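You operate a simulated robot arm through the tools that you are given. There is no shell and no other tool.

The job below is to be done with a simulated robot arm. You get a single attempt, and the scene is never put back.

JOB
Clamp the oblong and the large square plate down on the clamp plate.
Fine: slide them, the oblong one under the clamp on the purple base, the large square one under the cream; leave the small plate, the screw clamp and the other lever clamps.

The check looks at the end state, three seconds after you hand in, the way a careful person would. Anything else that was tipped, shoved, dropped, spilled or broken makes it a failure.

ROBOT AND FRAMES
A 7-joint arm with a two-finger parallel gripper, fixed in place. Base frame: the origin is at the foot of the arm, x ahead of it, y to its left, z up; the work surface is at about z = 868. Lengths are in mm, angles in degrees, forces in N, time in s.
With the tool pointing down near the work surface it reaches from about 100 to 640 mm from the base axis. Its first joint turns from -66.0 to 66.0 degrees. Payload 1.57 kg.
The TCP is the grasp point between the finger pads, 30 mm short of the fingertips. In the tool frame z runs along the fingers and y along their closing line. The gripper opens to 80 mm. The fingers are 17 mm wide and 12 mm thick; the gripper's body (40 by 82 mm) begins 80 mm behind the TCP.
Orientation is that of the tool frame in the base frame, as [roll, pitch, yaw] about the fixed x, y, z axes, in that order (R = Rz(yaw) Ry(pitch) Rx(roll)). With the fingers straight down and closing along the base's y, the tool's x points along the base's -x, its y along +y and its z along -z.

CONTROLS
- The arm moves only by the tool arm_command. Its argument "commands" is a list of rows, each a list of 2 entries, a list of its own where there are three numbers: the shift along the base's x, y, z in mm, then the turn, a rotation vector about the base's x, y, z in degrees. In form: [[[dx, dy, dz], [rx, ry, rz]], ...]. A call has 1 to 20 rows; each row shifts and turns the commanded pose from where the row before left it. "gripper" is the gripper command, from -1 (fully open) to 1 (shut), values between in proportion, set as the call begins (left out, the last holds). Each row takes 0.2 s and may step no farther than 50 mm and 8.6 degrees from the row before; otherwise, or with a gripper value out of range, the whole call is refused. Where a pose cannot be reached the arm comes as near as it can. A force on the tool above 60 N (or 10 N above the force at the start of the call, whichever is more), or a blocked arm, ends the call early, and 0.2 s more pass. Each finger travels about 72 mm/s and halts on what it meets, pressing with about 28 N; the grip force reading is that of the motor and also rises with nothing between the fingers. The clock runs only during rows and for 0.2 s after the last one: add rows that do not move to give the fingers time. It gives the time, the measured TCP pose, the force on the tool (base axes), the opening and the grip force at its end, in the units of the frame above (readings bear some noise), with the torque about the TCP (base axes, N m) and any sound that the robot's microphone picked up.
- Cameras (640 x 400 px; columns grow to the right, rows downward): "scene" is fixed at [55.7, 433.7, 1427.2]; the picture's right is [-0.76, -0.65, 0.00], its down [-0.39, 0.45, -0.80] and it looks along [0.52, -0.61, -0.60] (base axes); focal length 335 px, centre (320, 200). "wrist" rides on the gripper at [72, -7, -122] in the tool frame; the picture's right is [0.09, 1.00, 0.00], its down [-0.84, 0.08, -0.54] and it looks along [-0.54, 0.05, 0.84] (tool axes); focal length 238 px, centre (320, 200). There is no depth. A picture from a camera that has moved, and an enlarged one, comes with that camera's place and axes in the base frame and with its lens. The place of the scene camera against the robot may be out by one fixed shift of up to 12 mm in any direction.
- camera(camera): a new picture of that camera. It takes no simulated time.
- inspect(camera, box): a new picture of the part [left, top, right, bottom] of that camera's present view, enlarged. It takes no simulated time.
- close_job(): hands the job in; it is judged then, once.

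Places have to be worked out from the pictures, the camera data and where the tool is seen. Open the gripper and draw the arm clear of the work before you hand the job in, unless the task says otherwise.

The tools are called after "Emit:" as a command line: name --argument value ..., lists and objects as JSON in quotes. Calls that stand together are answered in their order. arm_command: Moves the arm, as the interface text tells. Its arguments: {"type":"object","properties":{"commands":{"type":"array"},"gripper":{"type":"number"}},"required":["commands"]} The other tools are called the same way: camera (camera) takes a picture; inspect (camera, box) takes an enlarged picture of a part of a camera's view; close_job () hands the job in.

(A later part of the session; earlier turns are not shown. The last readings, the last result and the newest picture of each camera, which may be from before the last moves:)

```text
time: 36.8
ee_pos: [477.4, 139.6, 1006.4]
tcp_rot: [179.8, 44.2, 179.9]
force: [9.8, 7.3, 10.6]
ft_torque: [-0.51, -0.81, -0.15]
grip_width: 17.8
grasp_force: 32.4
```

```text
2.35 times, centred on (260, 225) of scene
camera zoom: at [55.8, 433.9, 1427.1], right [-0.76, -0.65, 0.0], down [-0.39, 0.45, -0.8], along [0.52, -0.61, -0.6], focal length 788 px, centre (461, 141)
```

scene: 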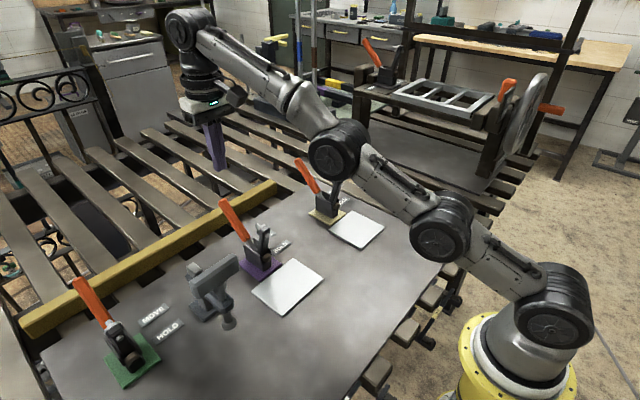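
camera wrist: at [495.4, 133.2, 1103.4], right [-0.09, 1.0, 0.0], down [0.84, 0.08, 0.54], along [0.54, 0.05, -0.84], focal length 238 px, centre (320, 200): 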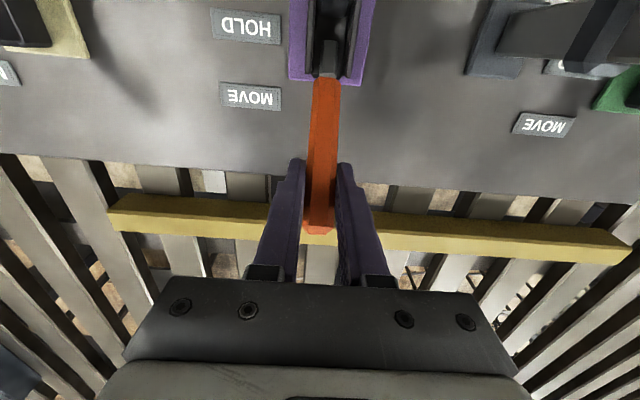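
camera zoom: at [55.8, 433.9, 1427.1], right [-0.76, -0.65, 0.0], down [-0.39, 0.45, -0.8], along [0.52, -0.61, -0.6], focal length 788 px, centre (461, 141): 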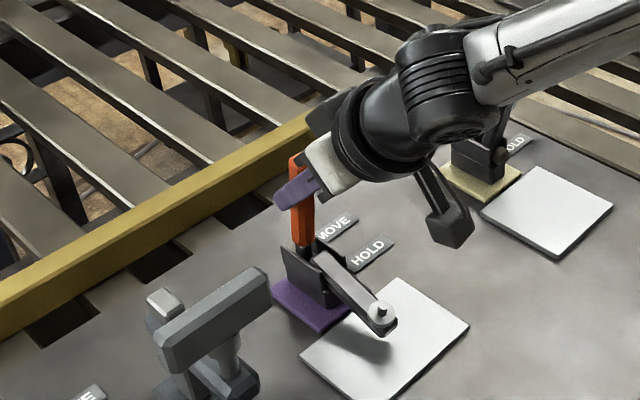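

No click yet, and the arm tip is closing on the oblong. I'll keep following the arc.

Emit:
arm_command --commands '[[[-3.5, 0, -1.0], [0, -1, 0]], [[-3.5, 0, -1.2], [0, -1, 0]], [[-3.5, 0, -1.5], [0, -1, 0]], [[0, 0, 0], [0, 0, 0]]]'

Emit:
inspect --camera "scene" --box '[180, 140, 340, 310]'

```text
time: 37.8
ee_pos: [465.3, 140.3, 1002.5]
tcp_rot: [179.8, 47.2, 179.9]
force: [-5.1, 7.6, 16.2]
ft_torque: [-0.37, -0.74, -0.07]
grip_width: 17.7
grasp_force: 32.6
```

```text
2.35 times, centred on (260, 225) of scene
camera zoom: at [55.3, 433.9, 1427.2], right [-0.76, -0.65, 0.0], down [-0.39, 0.45, -0.8], along [0.52, -0.61, -0.6], focal length 788 px, centre (461, 141)
```

zoom: 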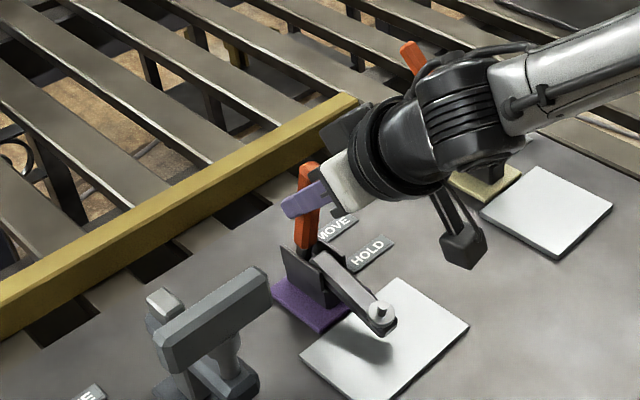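

The x force has changed sign, which suggests the linkage has passed over centre. I'll look closely at the tip and the plate.

Emit:
inspect --camera "scene" --box '[240, 220, 310, 280]'

Emit:
camera --camera "wrist"

```text
6.67 times, centred on (275, 250) of scene
camera zoom: at [55.3, 433.9, 1427.2], right [-0.76, -0.65, 0.0], down [-0.39, 0.45, -0.8], along [0.52, -0.61, -0.6], focal length 2234 px, centre (620, -133)
```

zoom: 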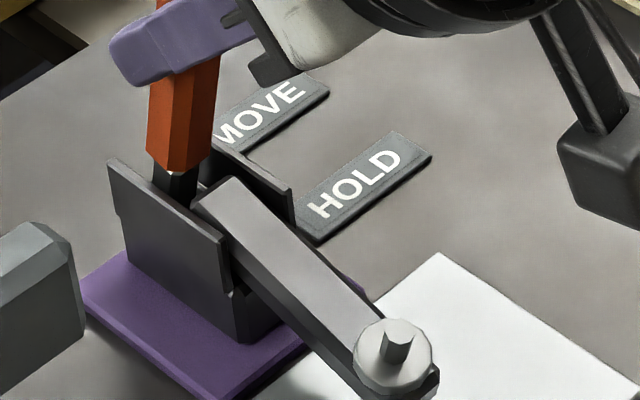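

```text
taken
camera wrist: at [327.3, 132.9, 1033.4], right [-0.06, 1.0, -0.07], down [0.17, 0.08, 0.98], along [0.98, 0.05, -0.17], focal length 238 px, centre (320, 200)
```

wrist: 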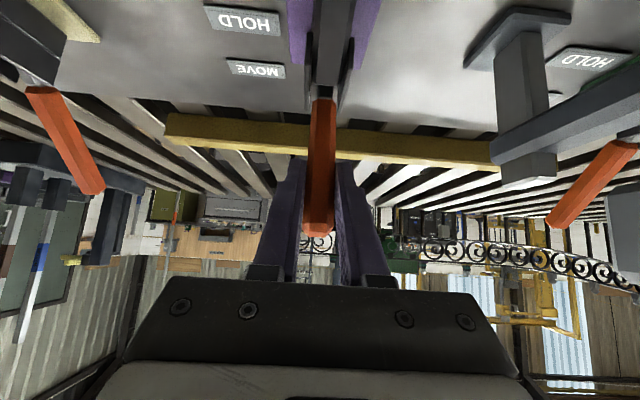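

I'll follow the handle a bit further to find its firm stop.

Emit:
arm_command --commands '[[[-2.5, 0, 0.5], [0, -0.5, 0]], [[-2.5, 0, -1.0], [0, -0.5, 0]], [[-2.5, 0, -1.2], [0, -0.5, 0]], [[-2.5, 0, -1.2], [0, -0.5, 0]], [[0, 0, 0], [0, 0, 0]]]'

Emit:
inspect --camera "scene" --box '[180, 140, 340, 310]'

Emit:
inspect --camera "scene" --box '[240, 230, 310, 300]'

```text
time: 39.0
ee_pos: [459.1, 140.2, 1002.2]
tcp_rot: [179.8, 49.3, 179.9]
force: [28.3, 6.5, 6.7]
ft_torque: [-0.12, -0.34, 0.0]
grip_width: 18.0
grasp_force: 32.7
```

```text
2.35 times, centred on (260, 225) of scene
camera zoom: at [56.4, 433.8, 1427.1], right [-0.76, -0.65, 0.0], down [-0.39, 0.45, -0.8], along [0.52, -0.61, -0.6], focal length 788 px, centre (461, 141)
```

zoom: 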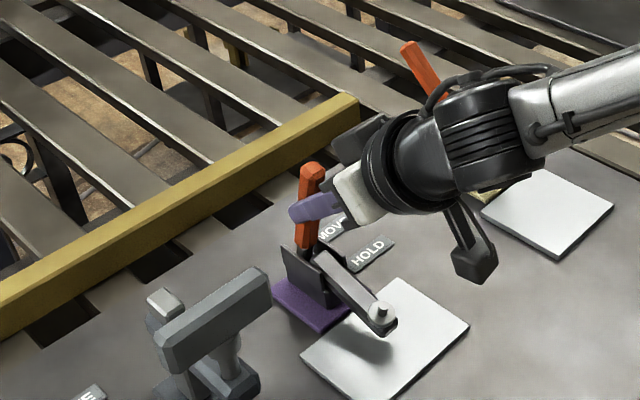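

```text
5.71 times, centred on (275, 265) of scene
camera zoom: at [56.4, 433.8, 1427.1], right [-0.76, -0.65, 0.0], down [-0.39, 0.45, -0.8], along [0.52, -0.61, -0.6], focal length 1915 px, centre (577, -171)
```

zoom: 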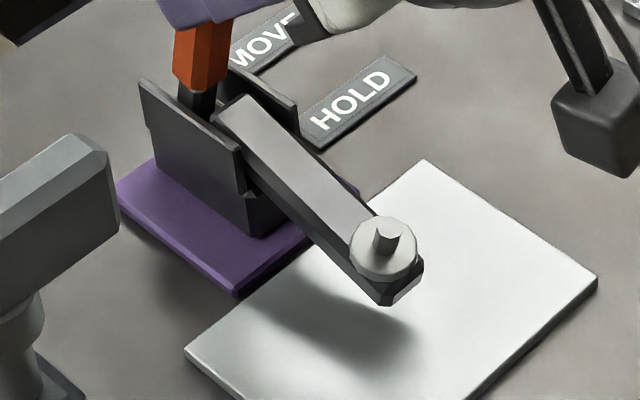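

Force rose to 28 N at x≈459, after the brief reversal, so the handle appears to be over centre and against its stop. I'll relieve the push, open the gripper, and withdraw backward along the fingers.

Emit:
arm_command --commands '[[[3, 0, 0.5], [0, 0, 0]], [[0, 0, 0], [0, 0, 0]]]'

Emit:
arm_command --commands '[[[0, 0, 0], [0, 0, 0]], [[0, 0, 0], [0, 0, 0]], [[0, 0, 0], [0, 0, 0]]]' --gripper -0.4

Emit:
inspect --camera "scene" --box '[180, 140, 340, 310]'

Emit:
camera --camera "wrist"

```text
time: 39.6
ee_pos: [457.7, 138.7, 1001.5]
tcp_rot: [179.8, 49.1, 179.8]
force: [-19.6, 4.2, 22.3]
ft_torque: [-0.12, 0.06, 0.04]
grip_width: 17.9
grasp_force: 32.7
```

```text
time: 40.4
ee_pos: [458.5, 138.2, 997.0]
tcp_rot: [-179.9, 48.9, -180.0]
force: [0.6, -0.2, -0.2]
ft_torque: [0.06, -0.04, -0.03]
grip_width: 55.8
grasp_force: 0.0
```

```text
2.35 times, centred on (260, 225) of scene
camera zoom: at [55.7, 433.7, 1427.2], right [-0.76, -0.65, 0.0], down [-0.39, 0.45, -0.8], along [0.52, -0.61, -0.6], focal length 788 px, centre (461, 141)
```

zoom: 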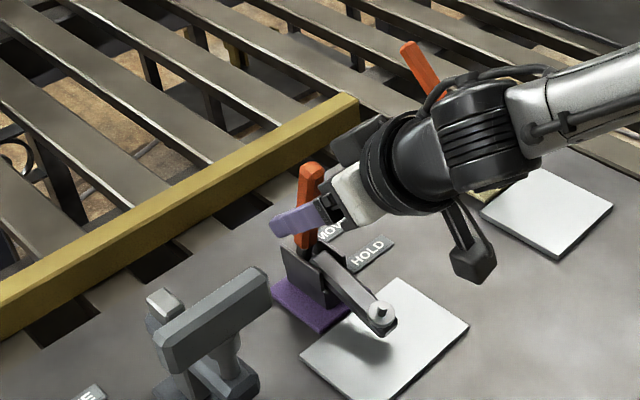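

```text
taken
camera wrist: at [319.1, 132.3, 1024.7], right [-0.06, 1.0, -0.07], down [0.14, 0.08, 0.99], along [0.99, 0.05, -0.15], focal length 238 px, centre (320, 200)
```

wrist: 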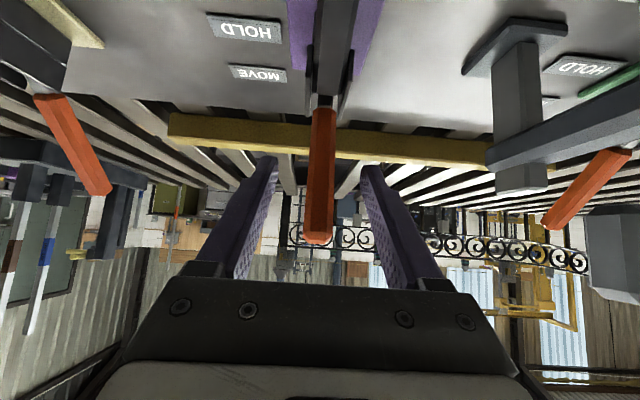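

The handle stays put and resisted being pulled back, so the purple clamp is locked over centre. I'll withdraw along the finger axis and lower slightly in front to check that its tip bears on the plate.

Emit:
arm_command --commands '[[[-15, 0, 13], [0, 0, 0]], [[-22.6, 0, 19.7], [0, 0, 0]], [[-30, 0, 26], [0, 0, 0]], [[-30, 0, 26], [0, 0, 0]], [[-40, 0, 0], [0, 0, 0]], [[-10, 0, -40], [0, 0, 0]], [[0, 0, -40], [0, 0, 0]], [[0, 0, -40], [0, 0, 0]], [[0, 0, 0], [0, 0, 0]]]' --gripper -1

Emit:
camera --camera "wrist"

Emit:
camera --camera "scene"

```text
time: 42.4
ee_pos: [311.7, 138.9, 962.4]
tcp_rot: [-180.0, 49.0, -180.0]
force: [-0.1, 0.1, 0.2]
ft_torque: [0.04, 0.02, 0.05]
grip_width: 79.8
grasp_force: 0.0
```

```text
taken
camera wrist: at [172.6, 131.3, 989.0], right [-0.06, 1.0, -0.07], down [0.14, 0.08, 0.99], along [0.99, 0.05, -0.14], focal length 238 px, centre (320, 200)
```

wrist: 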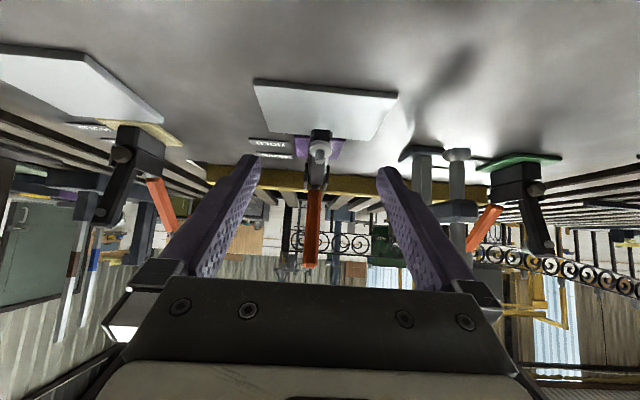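

```text
taken
```

scene: 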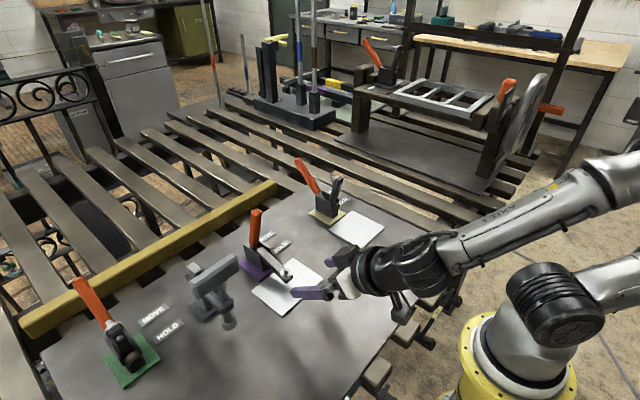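

Emit:
inspect --camera "wrist" --box '[270, 80, 380, 190]'

Emit:
inspect --camera "scene" --box '[235, 195, 345, 325]'

```text
3.64 times, centred on (325, 135) of wrist
camera zoom: at [172.6, 131.3, 989.0], right [-0.06, 1.0, -0.07], down [0.14, 0.08, 0.99], along [0.99, 0.05, -0.14], focal length 867 px, centre (302, 436)
```

zoom: 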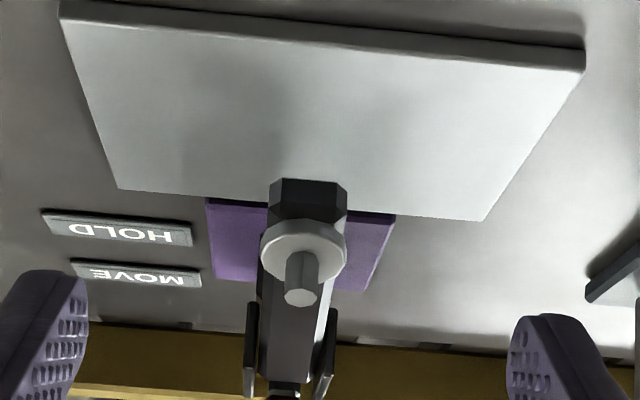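

```text
3.08 times, centred on (290, 260) of scene
camera zoom: at [55.7, 433.7, 1427.2], right [-0.76, -0.65, 0.0], down [-0.39, 0.45, -0.8], along [0.52, -0.61, -0.6], focal length 1031 px, centre (412, 15)
```

zoom: 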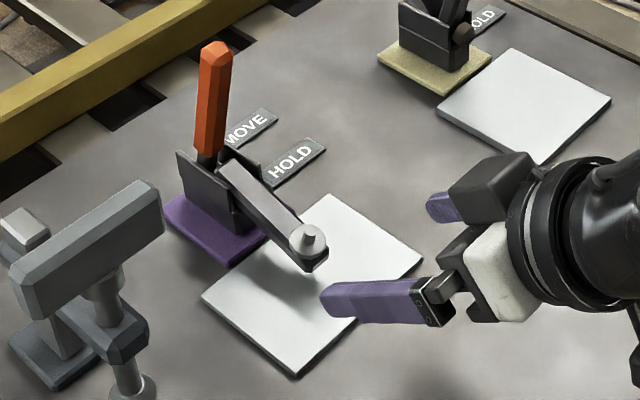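

The arm seems to slope down, with its end at about plate height near x≈410. I'll lower the camera somewhat for a flatter view of the contact.

Emit:
arm_command --commands '[[[0, 0, -20], [0, 0, 0]], [[0, 0, -20], [0, 0, 0]], [[0, 0, -4], [0, 0, 0]], [[0, 0, 0], [0, 0, 0]]]'

Emit:
inspect --camera "wrist" --box '[280, 110, 370, 190]'

Emit:
inspect --camera "wrist" --box '[60, 90, 200, 210]'

```text
time: 43.4
ee_pos: [309.7, 140.3, 918.8]
tcp_rot: [180.0, 49.0, -180.0]
force: [0.0, -0.8, 0.0]
ft_torque: [-0.04, 0.0, 0.0]
grip_width: 79.9
grasp_force: 0.1
```

```text
5.00 times, centred on (325, 150) of wrist
camera zoom: at [171.9, 132.3, 945.3], right [-0.06, 1.0, -0.07], down [0.14, 0.08, 0.99], along [0.99, 0.05, -0.14], focal length 1192 px, centre (295, 450)
```

zoom: 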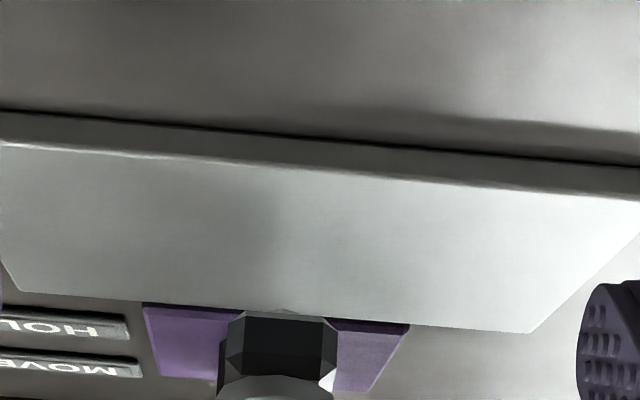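

```text
3.33 times, centred on (130, 150) of wrist
camera zoom: at [171.9, 132.3, 945.3], right [-0.06, 1.0, -0.07], down [0.14, 0.08, 0.99], along [0.99, 0.05, -0.14], focal length 794 px, centre (953, 367)
```

zoom: 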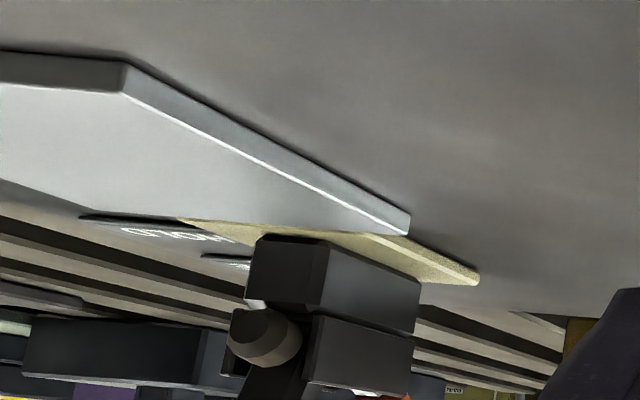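

A small nub shows under the arm end, but the gap is unclear. I'll tilt the tool more for a nearly grazing front view, keeping it clear of the table.

Emit:
arm_command --commands '[[[0, 0, 8], [0, -8, 0]], [[0, 0, 0], [0, -7, 0]], [[0, 0, 0], [0, 0, 0]]]'

Emit:
camera --camera "wrist"

Emit:
inspect --camera "wrist" --box '[275, 130, 375, 220]'

```text
time: 44.2
ee_pos: [310.9, 139.8, 926.5]
tcp_rot: [-179.9, 64.2, -179.9]
force: [-0.5, -0.9, 0.0]
ft_torque: [-0.02, 0.0, 0.04]
grip_width: 80.0
grasp_force: 0.1
```

```text
taken
camera wrist: at [169.9, 132.3, 916.4], right [-0.04, 1.0, -0.08], down [-0.12, 0.08, 0.99], along [0.99, 0.05, 0.12], focal length 238 px, centre (320, 200)
```

wrist: 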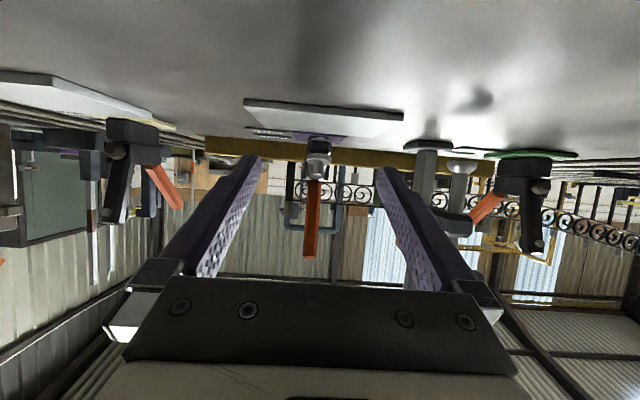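

```text
4.44 times, centred on (325, 175) of wrist
camera zoom: at [169.9, 132.3, 916.4], right [-0.04, 1.0, -0.08], down [-0.12, 0.08, 0.99], along [0.99, 0.05, 0.12], focal length 1059 px, centre (298, 311)
```

zoom: 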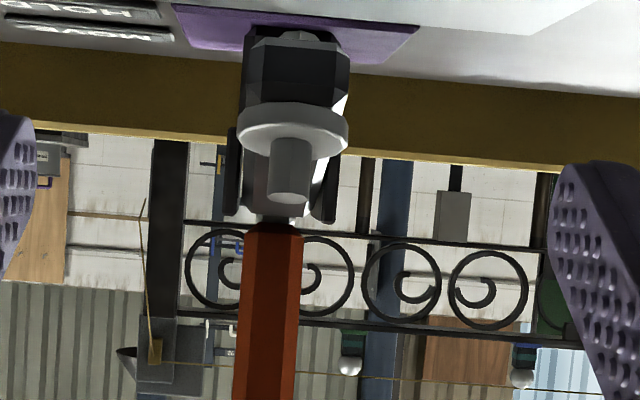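

Emit:
inspect --camera "wrist" --box '[290, 110, 350, 160]'

```text
8.00 times, centred on (320, 135) of wrist
camera zoom: at [169.9, 132.3, 916.4], right [-0.04, 1.0, -0.08], down [-0.12, 0.08, 0.99], along [0.99, 0.05, 0.12], focal length 1907 px, centre (320, 720)
```

zoom: 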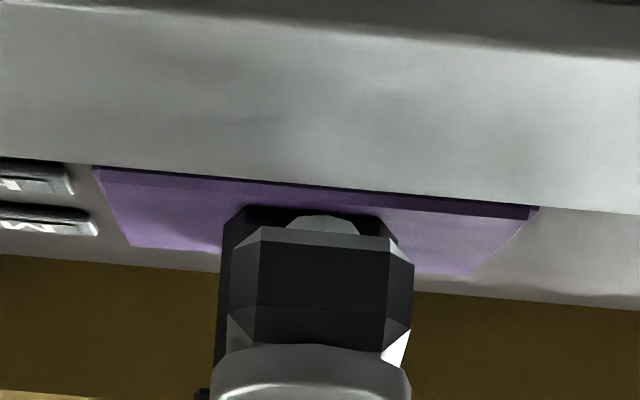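

In this grazing view the nub is visibly above the plate, by roughly 10 mm, so the clamp isn't fully closed. The handle leans only about 12° past vertical, so I'll rise, turn the tool upright, close the fingers, and go behind the handle to push it further.

Emit:
arm_command --commands '[[[-5, 0, 40], [0, 0, 0]], [[-5, 0, 45], [0, 0, 0]], [[0, 0, 45], [0, 8, 0]], [[0, 0, 45], [0, 8, 0]], [[0, 0, 25], [0, 8, 0]], [[20, 0, 0], [0, 8, 0]], [[20, 0, 0], [0, 8, 0]], [[20, 0, 0], [0, 8, 0]], [[20, 0, 0], [0, 8, 0]], [[20, 0, 0], [0, 8.2, 0]], [[0, 0, 0], [0, 0, 0]]]' --gripper 1

Emit:
camera --camera "wrist"

Emit:
inspect --camera "scene" --box '[235, 195, 345, 325]'

```text
time: 46.6
ee_pos: [401.6, 139.2, 1126.5]
tcp_rot: [180.0, -0.3, 180.0]
force: [-0.3, 0.6, -0.4]
ft_torque: [-0.02, 0.0, 0.01]
grip_width: 0.0
grasp_force: 21.7
```

```text
taken
camera wrist: at [329.8, 132.0, 1250.4], right [-0.09, 1.0, 0.0], down [0.84, 0.08, 0.54], along [0.54, 0.05, -0.84], focal length 238 px, centre (320, 200)
```

wrist: 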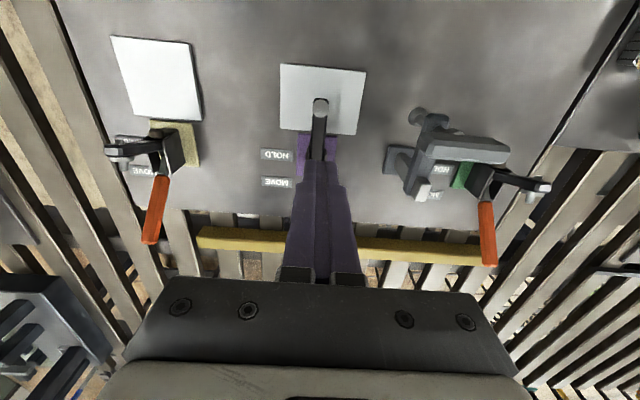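

```text
3.08 times, centred on (290, 260) of scene
camera zoom: at [55.7, 433.7, 1427.2], right [-0.76, -0.65, 0.0], down [-0.39, 0.45, -0.8], along [0.52, -0.61, -0.6], focal length 1031 px, centre (412, 15)
```

zoom: 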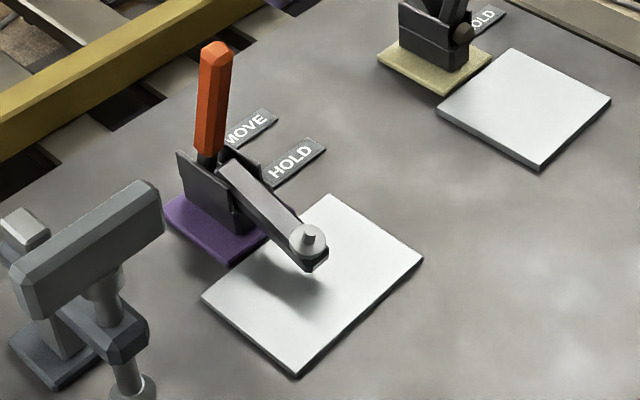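

The handle is unchanged and everything else is clear. I'll move behind the handle (x≈525) and lower to pushing height.

Emit:
arm_command --commands '[[[45, 0.8, 0], [0, 0, 0]], [[45, 0, 0], [0, 0, 0]], [[35, 0, 0], [0, 0, 0]], [[0, 0, -40], [0, 0, 0]], [[0, 0, -40], [0, 0, 0]], [[0, 0, -30], [0, 0, 0]], [[0, 0, 0], [0, 0, 0]]]'

Emit:
inspect --camera "scene" --box '[160, 140, 320, 310]'

Emit:
camera --camera "wrist"

```text
time: 48.2
ee_pos: [525.3, 139.4, 1015.4]
tcp_rot: [-179.9, -0.2, -180.0]
force: [0.5, 0.3, 0.3]
ft_torque: [-0.01, 0.01, 0.01]
grip_width: 0.0
grasp_force: 21.1
```

```text
2.35 times, centred on (240, 225) of scene
camera zoom: at [55.7, 433.7, 1427.2], right [-0.76, -0.65, 0.0], down [-0.39, 0.45, -0.8], along [0.52, -0.61, -0.6], focal length 788 px, centre (508, 141)
```

zoom: 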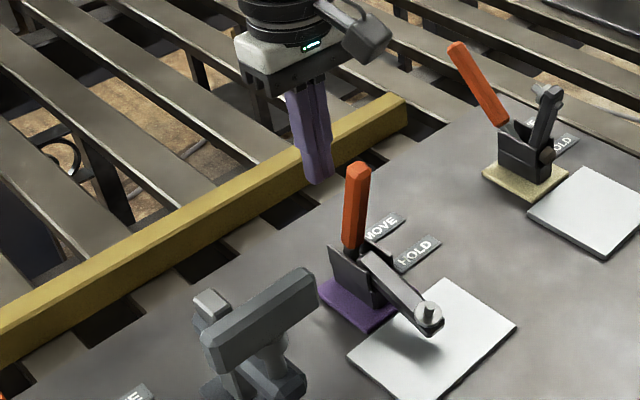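

```text
taken
camera wrist: at [453.7, 133.2, 1139.0], right [-0.09, 1.0, 0.0], down [0.84, 0.08, 0.54], along [0.54, 0.05, -0.84], focal length 238 px, centre (320, 200)
```

wrist: 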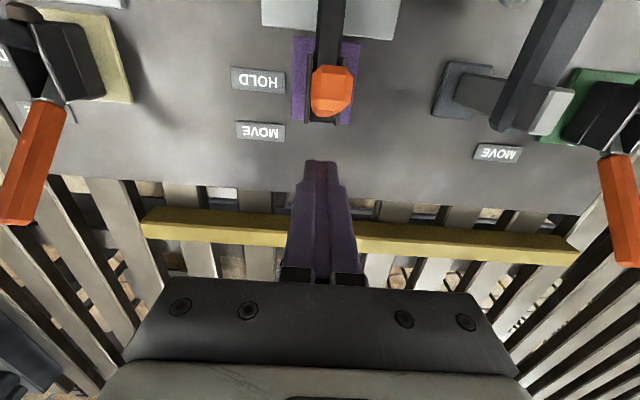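

The closed fingers are lined up behind the handle. I'll approach quickly, then push in small steps until the force rises.

Emit:
arm_command --commands '[[[-10, 0, 0], [0, 0, 0]], [[-10, 0, 0], [0, 0, 0]], [[-5, 0, 0], [0, 0, 0]], [[-3, 0, 0], [0, 0, 0]], [[-3, 0, 0], [0, 0, 0]], [[-3, 0, 0], [0, 0, 0]], [[-3, 0, 0], [0, 0, 0]], [[-3, 0, 0], [0, 0, 0]], [[0, 0, 0], [0, 0, 0]]]'

Emit:
inspect --camera "scene" --box '[160, 140, 320, 310]'

```text
time: 50.2
ee_pos: [494.8, 140.5, 1021.0]
tcp_rot: [179.7, 1.4, -179.9]
force: [49.5, -5.4, -6.1]
ft_torque: [0.0, -1.54, 0.08]
grip_width: 0.0
grasp_force: 21.3
```

```text
2.35 times, centred on (240, 225) of scene
camera zoom: at [57.2, 433.6, 1427.2], right [-0.76, -0.65, 0.0], down [-0.39, 0.45, -0.8], along [0.52, -0.61, -0.6], focal length 788 px, centre (508, 141)
```

zoom: 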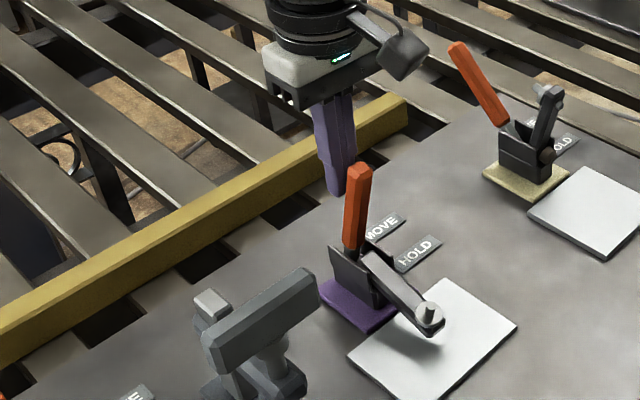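

The handle takes nearly 50 N without moving, so it is at its HOLD stop. I'll back off, return to the front, and take a low view from the side to see what lies between the tip and the plate.

Emit:
arm_command --commands '[[[15, 0, 0], [0, 0, 0]], [[15, 0, 0], [0, 0, 0]], [[0, 0, 40], [0, 0, 0]], [[0, 0, 40], [0, 0, 0]], [[0, 0, 40], [0, 0, 0]], [[-45, 0, 0], [0, 0, 0]], [[-45, 0, 0], [0, 0, 0]], [[-45, 0, 0], [0, 0, 0]], [[-45, -10, 0], [0, 0, 0]], [[-45, -20, 0], [0, 0, 0]], [[0, -30, 0], [0, 0, 0]], [[0, 0, 0], [0, 0, 0]]]'

Emit:
inspect --camera "scene" --box '[235, 195, 345, 325]'

Emit:
inspect --camera "scene" --box '[255, 235, 305, 285]'

```text
time: 52.8
ee_pos: [291.6, 79.4, 1137.9]
tcp_rot: [179.9, -0.2, 180.0]
force: [-0.9, 0.2, 0.7]
ft_torque: [0.02, 0.0, 0.0]
grip_width: 0.0
grasp_force: 21.4
```

```text
3.08 times, centred on (290, 260) of scene
camera zoom: at [55.7, 433.7, 1427.2], right [-0.76, -0.65, 0.0], down [-0.39, 0.45, -0.8], along [0.52, -0.61, -0.6], focal length 1031 px, centre (412, 15)
```

zoom: 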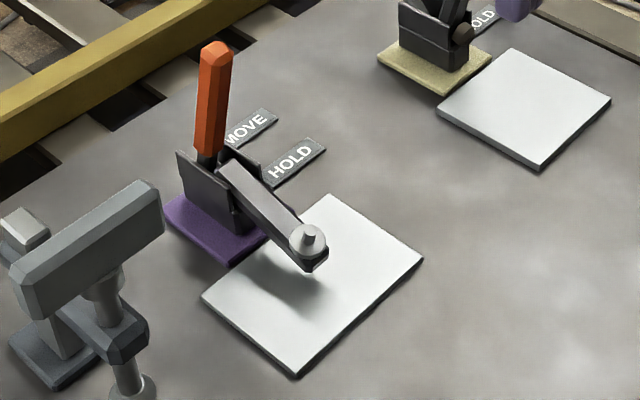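

```text
8.00 times, centred on (280, 260) of scene
camera zoom: at [55.7, 433.7, 1427.2], right [-0.76, -0.65, 0.0], down [-0.39, 0.45, -0.8], along [0.52, -0.61, -0.6], focal length 2681 px, centre (640, -280)
```

zoom: 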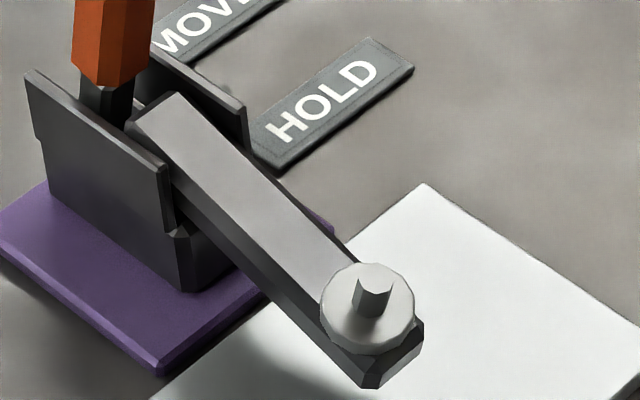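

The brown knob that showed on the open clamps' front face is now hidden. I'll compare with the open cream clamp up close to understand which part is the pressing tip.

Emit:
inspect --camera "scene" --box '[300, 165, 360, 225]'

Emit:
inspect --camera "scene" --box '[90, 310, 170, 390]'

Emit:
inspect --camera "wrist" --box '[260, 80, 400, 260]'

Emit:
camera --camera "wrist"

```text
6.67 times, centred on (330, 195) of scene
camera zoom: at [55.7, 433.7, 1427.2], right [-0.76, -0.65, 0.0], down [-0.39, 0.45, -0.8], along [0.52, -0.61, -0.6], focal length 2234 px, centre (253, 233)
```

zoom: 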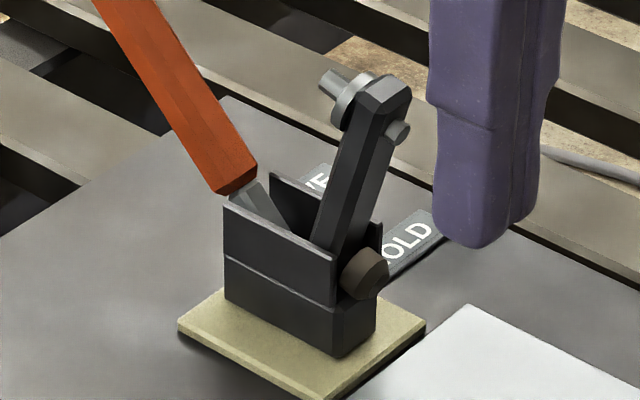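

```text
5.00 times, centred on (130, 350) of scene
camera zoom: at [55.7, 433.7, 1427.2], right [-0.76, -0.65, 0.0], down [-0.39, 0.45, -0.8], along [0.52, -0.61, -0.6], focal length 1675 px, centre (1270, -550)
```

zoom: 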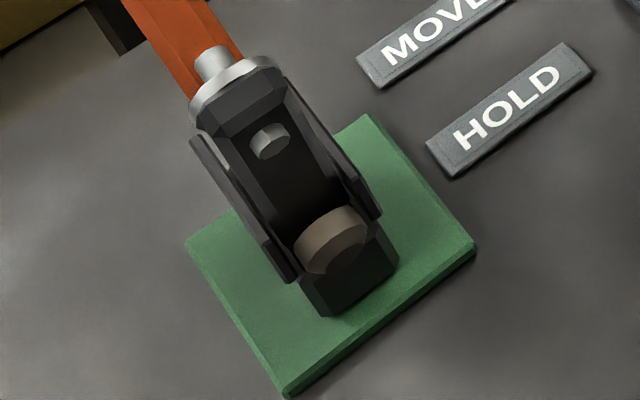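

```text
2.22 times, centred on (330, 170) of wrist
camera zoom: at [220.2, 72.5, 1261.0], right [-0.09, 1.0, 0.0], down [0.84, 0.08, 0.54], along [0.54, 0.05, -0.84], focal length 530 px, centre (298, 267)
```

zoom: 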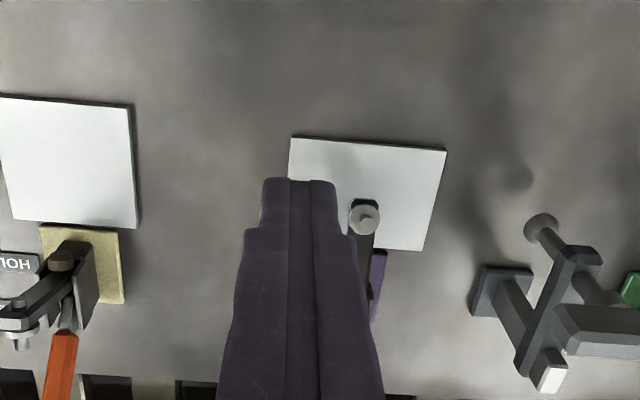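

```text
taken
camera wrist: at [220.2, 72.5, 1261.0], right [-0.09, 1.0, 0.0], down [0.84, 0.08, 0.54], along [0.54, 0.05, -0.84], focal length 238 px, centre (320, 200)
```

wrist: 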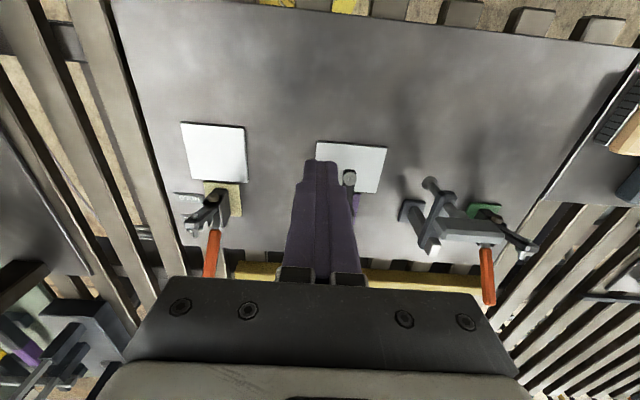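

The geometry suggests a few millimetres between the nub and the plate, but the handle is locked at HOLD. I'll test it directly by nudging the oblong's near edge with the open fingers, since a held plate should resist far more than the 2–4 N of free sliding.

Emit:
arm_command --commands '[[[20, 30, 0], [0, 0, 0]], [[8, 31, -20], [0, 0, 0]], [[0, 0, -40], [0, 0, 0]], [[0, 0, -45], [0, 0, 0]], [[0, 0, -45], [0, 0, 0]], [[0, 0, -45], [0, 0, 0]], [[0, 0, -30], [0, 0, 0]], [[0, 0, -11], [0, 0, 0]], [[0, 0, 0], [0, 0, 0]]]' --gripper -1

Emit:
camera --camera "wrist"

Emit:
inspect --camera "scene" --box '[235, 195, 345, 325]'

```text
time: 54.8
ee_pos: [319.3, 141.9, 901.3]
tcp_rot: [-180.0, -0.1, 180.0]
force: [0.1, -0.5, 0.1]
ft_torque: [0.01, 0.01, -0.02]
grip_width: 80.1
grasp_force: 0.1
```

```text
taken
camera wrist: at [246.9, 134.1, 1023.7], right [-0.09, 1.0, 0.0], down [0.84, 0.08, 0.54], along [0.54, 0.05, -0.84], focal length 238 px, centre (320, 200)
```

wrist: 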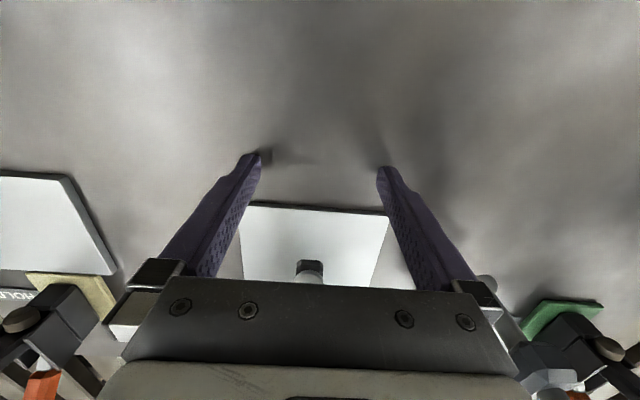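

```text
3.08 times, centred on (290, 260) of scene
camera zoom: at [55.7, 433.7, 1427.2], right [-0.76, -0.65, 0.0], down [-0.39, 0.45, -0.8], along [0.52, -0.61, -0.6], focal length 1031 px, centre (412, 15)
```

zoom: 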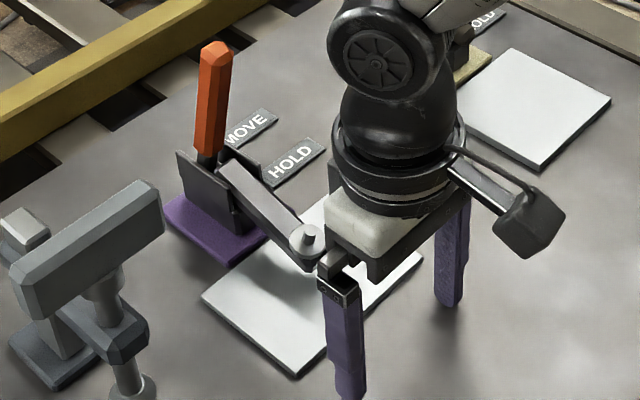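

The oblong's near edge is at x≈351, so contact should come at TCP x≈342. I'll approach and then nudge in 1 mm steps.

Emit:
arm_command --commands '[[[10, -1, 0], [0, 0, 0]], [[8, 0, 0], [0, 0, 0]], [[2, 0, 0], [0, 0, 0]], [[1, 0, 0], [0, 0, 0]], [[1, 0, 0], [0, 0, 0]], [[1, 0, 0], [0, 0, 0]], [[1, 0, 0], [0, 0, 0]], [[0, 0, 0], [0, 0, 0]]]'

Emit:
inspect --camera "scene" --box '[235, 195, 345, 325]'

```text
time: 56.6
ee_pos: [343.2, 140.4, 900.5]
tcp_rot: [180.0, -0.2, -180.0]
force: [0.3, 0.9, 0.2]
ft_torque: [0.04, 0.01, 0.0]
grip_width: 80.2
grasp_force: 0.0
```

```text
3.08 times, centred on (290, 260) of scene
camera zoom: at [55.7, 433.7, 1427.2], right [-0.76, -0.65, 0.0], down [-0.39, 0.45, -0.8], along [0.52, -0.61, -0.6], focal length 1031 px, centre (412, 15)
```

zoom: 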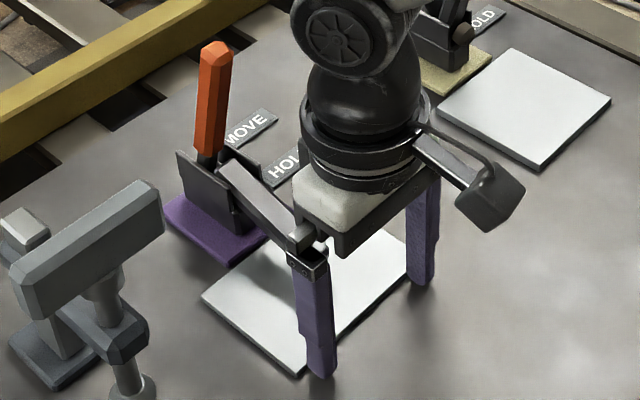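

There's no contact yet, so I'll nudge a few more 1 mm steps.

Emit:
arm_command --commands '[[[1, 0, 0], [0, 0, 0]], [[1, 0, 0], [0, 0, 0]], [[1, 0, 0], [0, 0, 0]], [[0, 0, 0], [0, 0, 0]]]'

Emit:
inspect --camera "wrist" --box '[220, 140, 420, 290]'

```text
time: 57.6
ee_pos: [343.3, 139.6, 901.0]
tcp_rot: [-179.9, -0.5, -179.9]
force: [-16.2, -1.0, 6.2]
ft_torque: [0.11, 0.4, -0.02]
grip_width: 79.4
grasp_force: 0.0
```

```text
2.67 times, centred on (320, 215) of wrist
camera zoom: at [273.0, 133.4, 1024.1], right [-0.09, 1.0, 0.0], down [0.84, 0.08, 0.53], along [0.53, 0.05, -0.84], focal length 636 px, centre (320, 160)
```

zoom: 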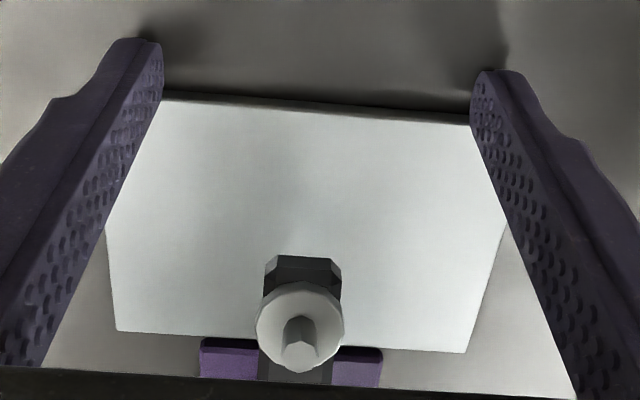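

The plate resisted 16 N without moving, but it may simply be butted against the purple base. I'll back off and test sideways instead, pressing gently on its -y edge with closed fingers.

Emit:
arm_command --commands '[[[-15, 0, 0], [0, 0, 0]], [[-10, 0, 30], [0, 0, 0]], [[0, -30, 30], [0, 0, 0]], [[0, -40, 0], [0, 0, 0]], [[35, -25, 0], [0, 0, 0]], [[40, 0, 0], [0, 0, 0]], [[0, 0, -30], [0, 0, 0]], [[0, 0, -20], [0, 0, 0]], [[0, 0, -10], [0, 0, 0]], [[0, 0, 0], [0, 0, 0]]]' --gripper 1

Emit:
camera --camera "wrist"

Emit:
inspect --camera "scene" --box '[235, 195, 365, 325]'

```text
time: 59.8
ee_pos: [396.3, 45.0, 901.8]
tcp_rot: [-179.9, -0.2, 180.0]
force: [0.0, -0.2, 0.2]
ft_torque: [0.01, -0.03, 0.0]
grip_width: 0.0
grasp_force: 20.6
```

```text
taken
camera wrist: at [324.7, 38.3, 1023.8], right [-0.09, 1.0, 0.0], down [0.84, 0.08, 0.54], along [0.54, 0.05, -0.84], focal length 238 px, centre (320, 200)
```

wrist: 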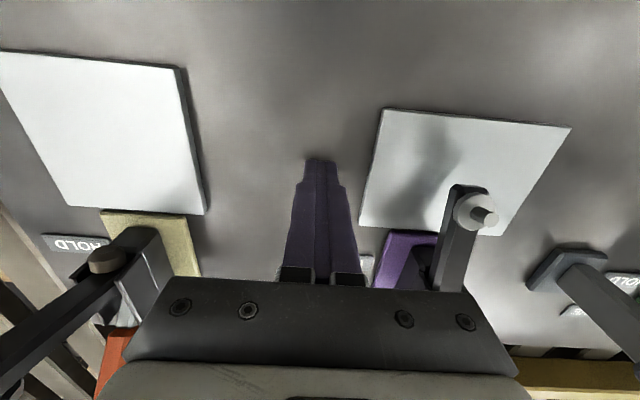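

```text
3.08 times, centred on (300, 260) of scene
camera zoom: at [55.7, 433.7, 1427.2], right [-0.76, -0.65, 0.0], down [-0.39, 0.45, -0.8], along [0.52, -0.61, -0.6], focal length 1031 px, centre (382, 15)
```

zoom: 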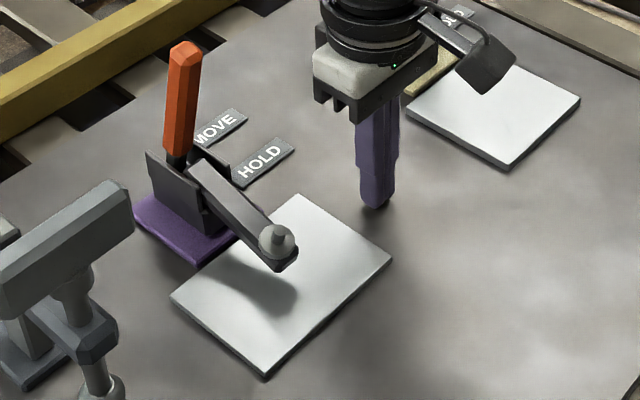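

Emit:
inspect --camera "wrist" --box '[400, 150, 530, 290]'

Emit:
inspect --camera "wrist" --box '[340, 100, 520, 290]'

```text
2.86 times, centred on (465, 220) of wrist
camera zoom: at [324.7, 38.3, 1023.8], right [-0.09, 1.0, 0.0], down [0.84, 0.08, 0.54], along [0.54, 0.05, -0.84], focal length 681 px, centre (-94, 143)
```

zoom: 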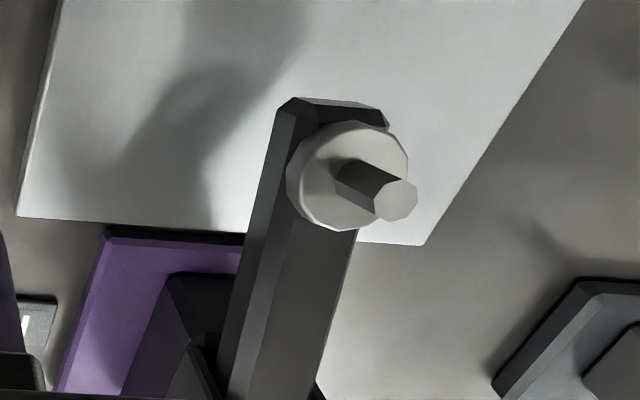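

```text
2.11 times, centred on (430, 195) of wrist
camera zoom: at [324.7, 38.3, 1023.8], right [-0.09, 1.0, 0.0], down [0.84, 0.08, 0.54], along [0.54, 0.05, -0.84], focal length 502 px, centre (88, 210)
```

zoom: 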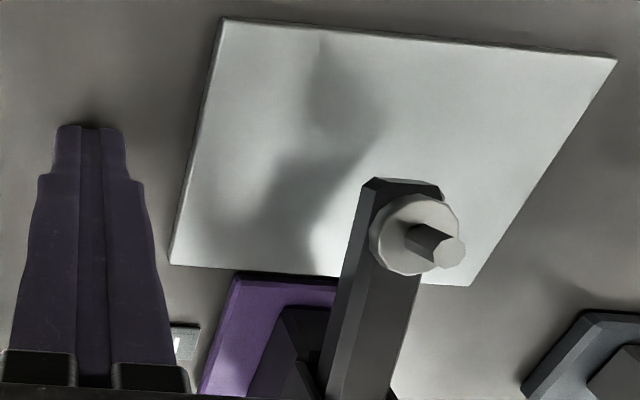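

The plate's -y edge should meet the fingers at TCP y≈68. I'll approach and press in 1 mm steps.

Emit:
arm_command --commands '[[[0, 10, 0], [0, 0, 0]], [[0, 8, 0], [0, 0, 0]], [[0, 2, 0], [0, 0, 0]], [[0, 1, 0], [0, 0, 0]], [[0, 1, 0], [0, 0, 0]], [[0, 1, 0], [0, 0, 0]], [[0, 0, 0], [0, 0, 0]]]'

Emit:
inspect --camera "wrist" --box '[260, 90, 420, 240]'

```text
time: 61.4
ee_pos: [396.3, 68.4, 901.2]
tcp_rot: [180.0, -0.2, -180.0]
force: [0.5, -0.1, -1.3]
ft_torque: [0.0, -0.02, 0.02]
grip_width: 0.0
grasp_force: 21.1
```

```text
2.67 times, centred on (340, 165) of wrist
camera zoom: at [324.6, 61.4, 1023.9], right [-0.09, 1.0, 0.0], down [0.84, 0.08, 0.54], along [0.54, 0.05, -0.84], focal length 636 px, centre (267, 293)
```

zoom: 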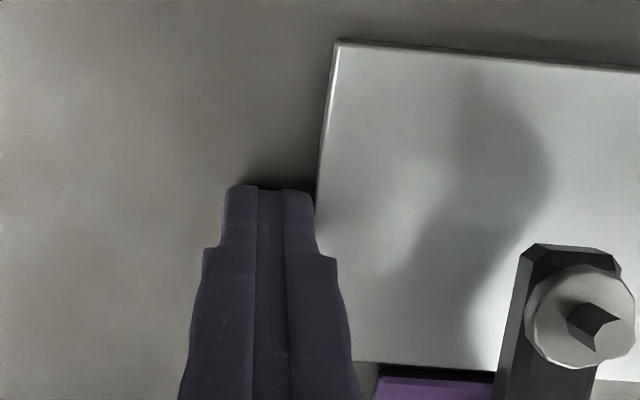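

The fingertip is just about touching the plate edge, with no force yet. I'll press a few more 1 mm steps.

Emit:
arm_command --commands '[[[0, 1, 0], [0, 0, 0]], [[0, 1, 0], [0, 0, 0]], [[0, 0, 0], [0, 0, 0]]]'

Emit:
arm_command --commands '[[[0, 1, 0], [0, 0, 0]], [[0, 0, 0], [0, 0, 0]]]'

Emit:
inspect --camera "wrist" --box '[260, 90, 420, 240]'

```text
time: 62.2
ee_pos: [396.7, 70.8, 901.2]
tcp_rot: [180.0, -0.3, -180.0]
force: [-1.2, -5.0, 1.7]
ft_torque: [-0.13, 0.02, 0.03]
grip_width: 0.0
grasp_force: 21.1
```

```text
time: 62.8
ee_pos: [396.3, 69.9, 900.2]
tcp_rot: [-180.0, -0.1, -179.9]
force: [0.5, -17.8, 3.6]
ft_torque: [-0.46, 0.02, -0.01]
grip_width: 0.2
grasp_force: 20.5
```

```text
2.67 times, centred on (340, 165) of wrist
camera zoom: at [324.5, 63.1, 1023.9], right [-0.09, 1.0, 0.0], down [0.84, 0.08, 0.54], along [0.54, 0.05, -0.84], focal length 636 px, centre (267, 293)
```

zoom: 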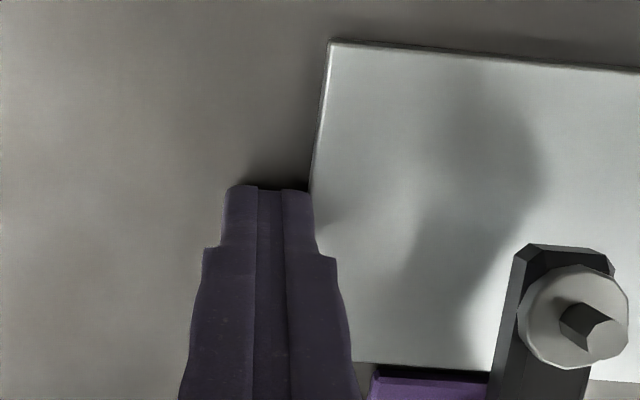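

The oblong didn't move at 17.8 N sideways, against 2–4 N when free, so it is firmly held. I'll back off, rise, and travel above the cream clamp's handle.

Emit:
arm_command --commands '[[[0, -8, 0], [0, 0, 0]], [[0, -12, 10], [0, 0, 0]], [[0, 0, 45], [0, 0, 0]], [[0, 0, 45], [0, 0, 0]], [[0, 0, 45], [0, 0, 0]], [[0, 0, 45], [0, 0, 0]], [[0, 0, 15], [0, 0, 0]], [[30, -35, 0], [0, 0, 0]], [[30, -35, 0], [0, 0, 0]], [[35, -35, 0], [0, 0, 0]], [[35, -35, 0], [0, 0, 0]], [[40, 0, 0], [0, 0, 0]], [[0, 0, 0], [0, 0, 0]]]' --gripper -0.4

Emit:
camera --camera "wrist"

Emit:
camera --camera "scene"

```text
time: 65.6
ee_pos: [564.9, -88.2, 1105.2]
tcp_rot: [180.0, -0.2, 180.0]
force: [0.0, -1.1, -0.9]
ft_torque: [0.02, 0.01, -0.01]
grip_width: 56.1
grasp_force: 0.1
```

```text
taken
camera wrist: at [493.6, -95.3, 1229.4], right [-0.09, 1.0, 0.0], down [0.84, 0.08, 0.54], along [0.54, 0.05, -0.84], focal length 238 px, centre (320, 200)
```

wrist: 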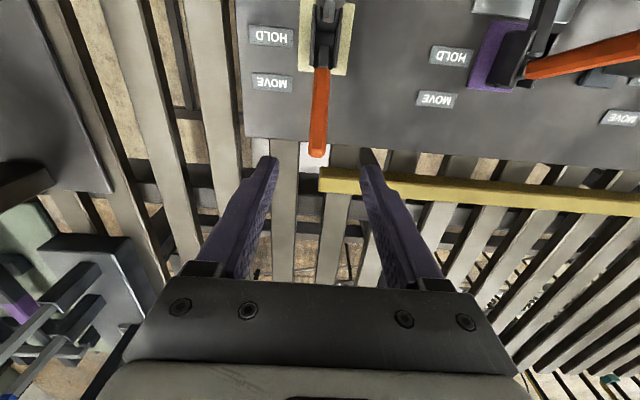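

```text
taken
```

scene: 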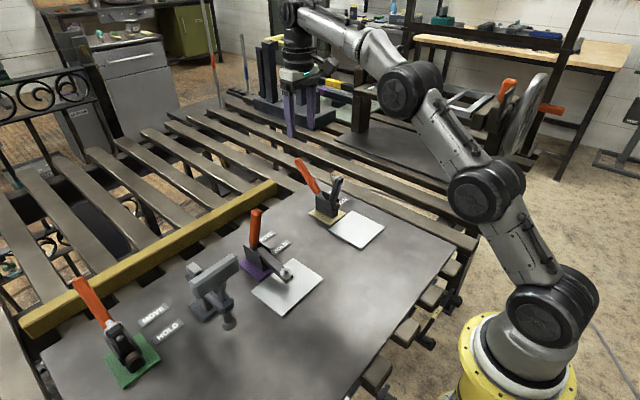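

The cream handle's tip is at y≈-91, and the gripper is at -88. I'll shift slightly and descend around the handle to z≈986.

Emit:
arm_command --commands '[[[1.5, -2.5, -30], [0, 0, 0]], [[0, 0, -30], [0, 0, 0]], [[0, 0, -25], [0, 0, 0]], [[0, 0, -20], [0, 0, 0]], [[0, 0, -14], [0, 0, 0]], [[0, 0, 0], [0, 0, 0]]]'

Emit:
camera --camera "wrist"

Emit:
inspect --camera "scene" --box '[240, 80, 400, 250]'

```text
time: 67.0
ee_pos: [566.5, -90.8, 987.2]
tcp_rot: [180.0, -0.2, 179.9]
force: [-0.2, -0.4, 0.1]
ft_torque: [-0.01, -0.01, -0.02]
grip_width: 55.9
grasp_force: 0.1
```

```text
taken
camera wrist: at [495.3, -97.6, 1110.3], right [-0.09, 1.0, 0.0], down [0.84, 0.08, 0.54], along [0.54, 0.05, -0.84], focal length 238 px, centre (320, 200)
```

wrist: 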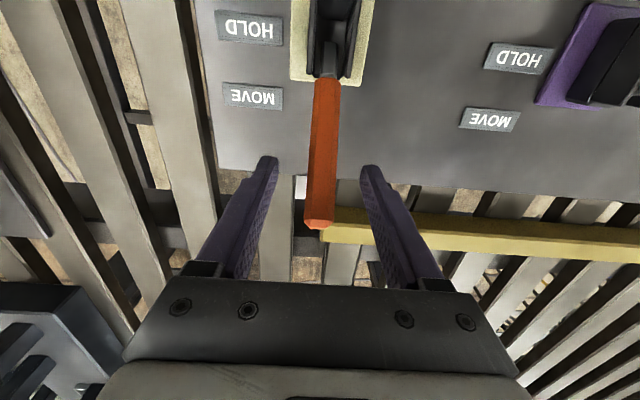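

```text
2.35 times, centred on (320, 165) of scene
camera zoom: at [55.7, 433.7, 1427.2], right [-0.76, -0.65, 0.0], down [-0.39, 0.45, -0.8], along [0.52, -0.61, -0.6], focal length 788 px, centre (320, 282)
```

zoom: 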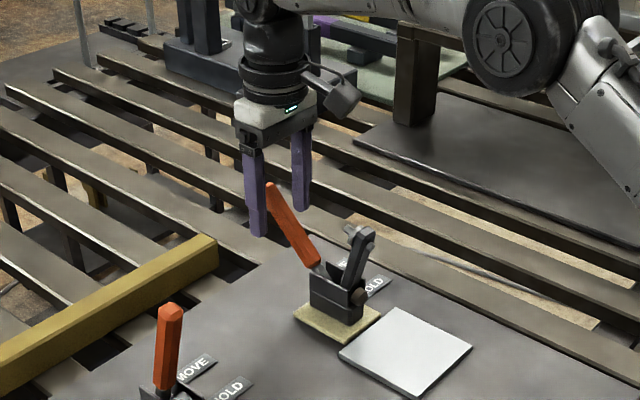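

The view matches the purple case at the same stage. I'll drop 5 mm and close on the handle.

Emit:
arm_command --commands '[[[0, 0.3, -5.5], [0, 0, 0]], [[0, 0, 0], [0, 0, 0]]]'

Emit:
arm_command --commands '[[[0, 0, 0], [0, 0, 0]], [[0, 0, 0], [0, 0, 0]], [[0, 0, 0], [0, 0, 0]], [[0, 0, 0], [0, 0, 0]]]' --gripper 1

```text
time: 67.6
ee_pos: [566.7, -90.4, 982.5]
tcp_rot: [-180.0, -0.3, -180.0]
force: [0.1, -0.3, 0.2]
ft_torque: [-0.04, -0.01, -0.04]
grip_width: 56.0
grasp_force: 0.0
```

```text
time: 68.6
ee_pos: [567.9, -89.6, 982.5]
tcp_rot: [-179.9, -0.1, 179.9]
force: [-0.6, 3.6, -0.4]
ft_torque: [0.0, -0.08, 0.02]
grip_width: 17.9
grasp_force: 32.7
```

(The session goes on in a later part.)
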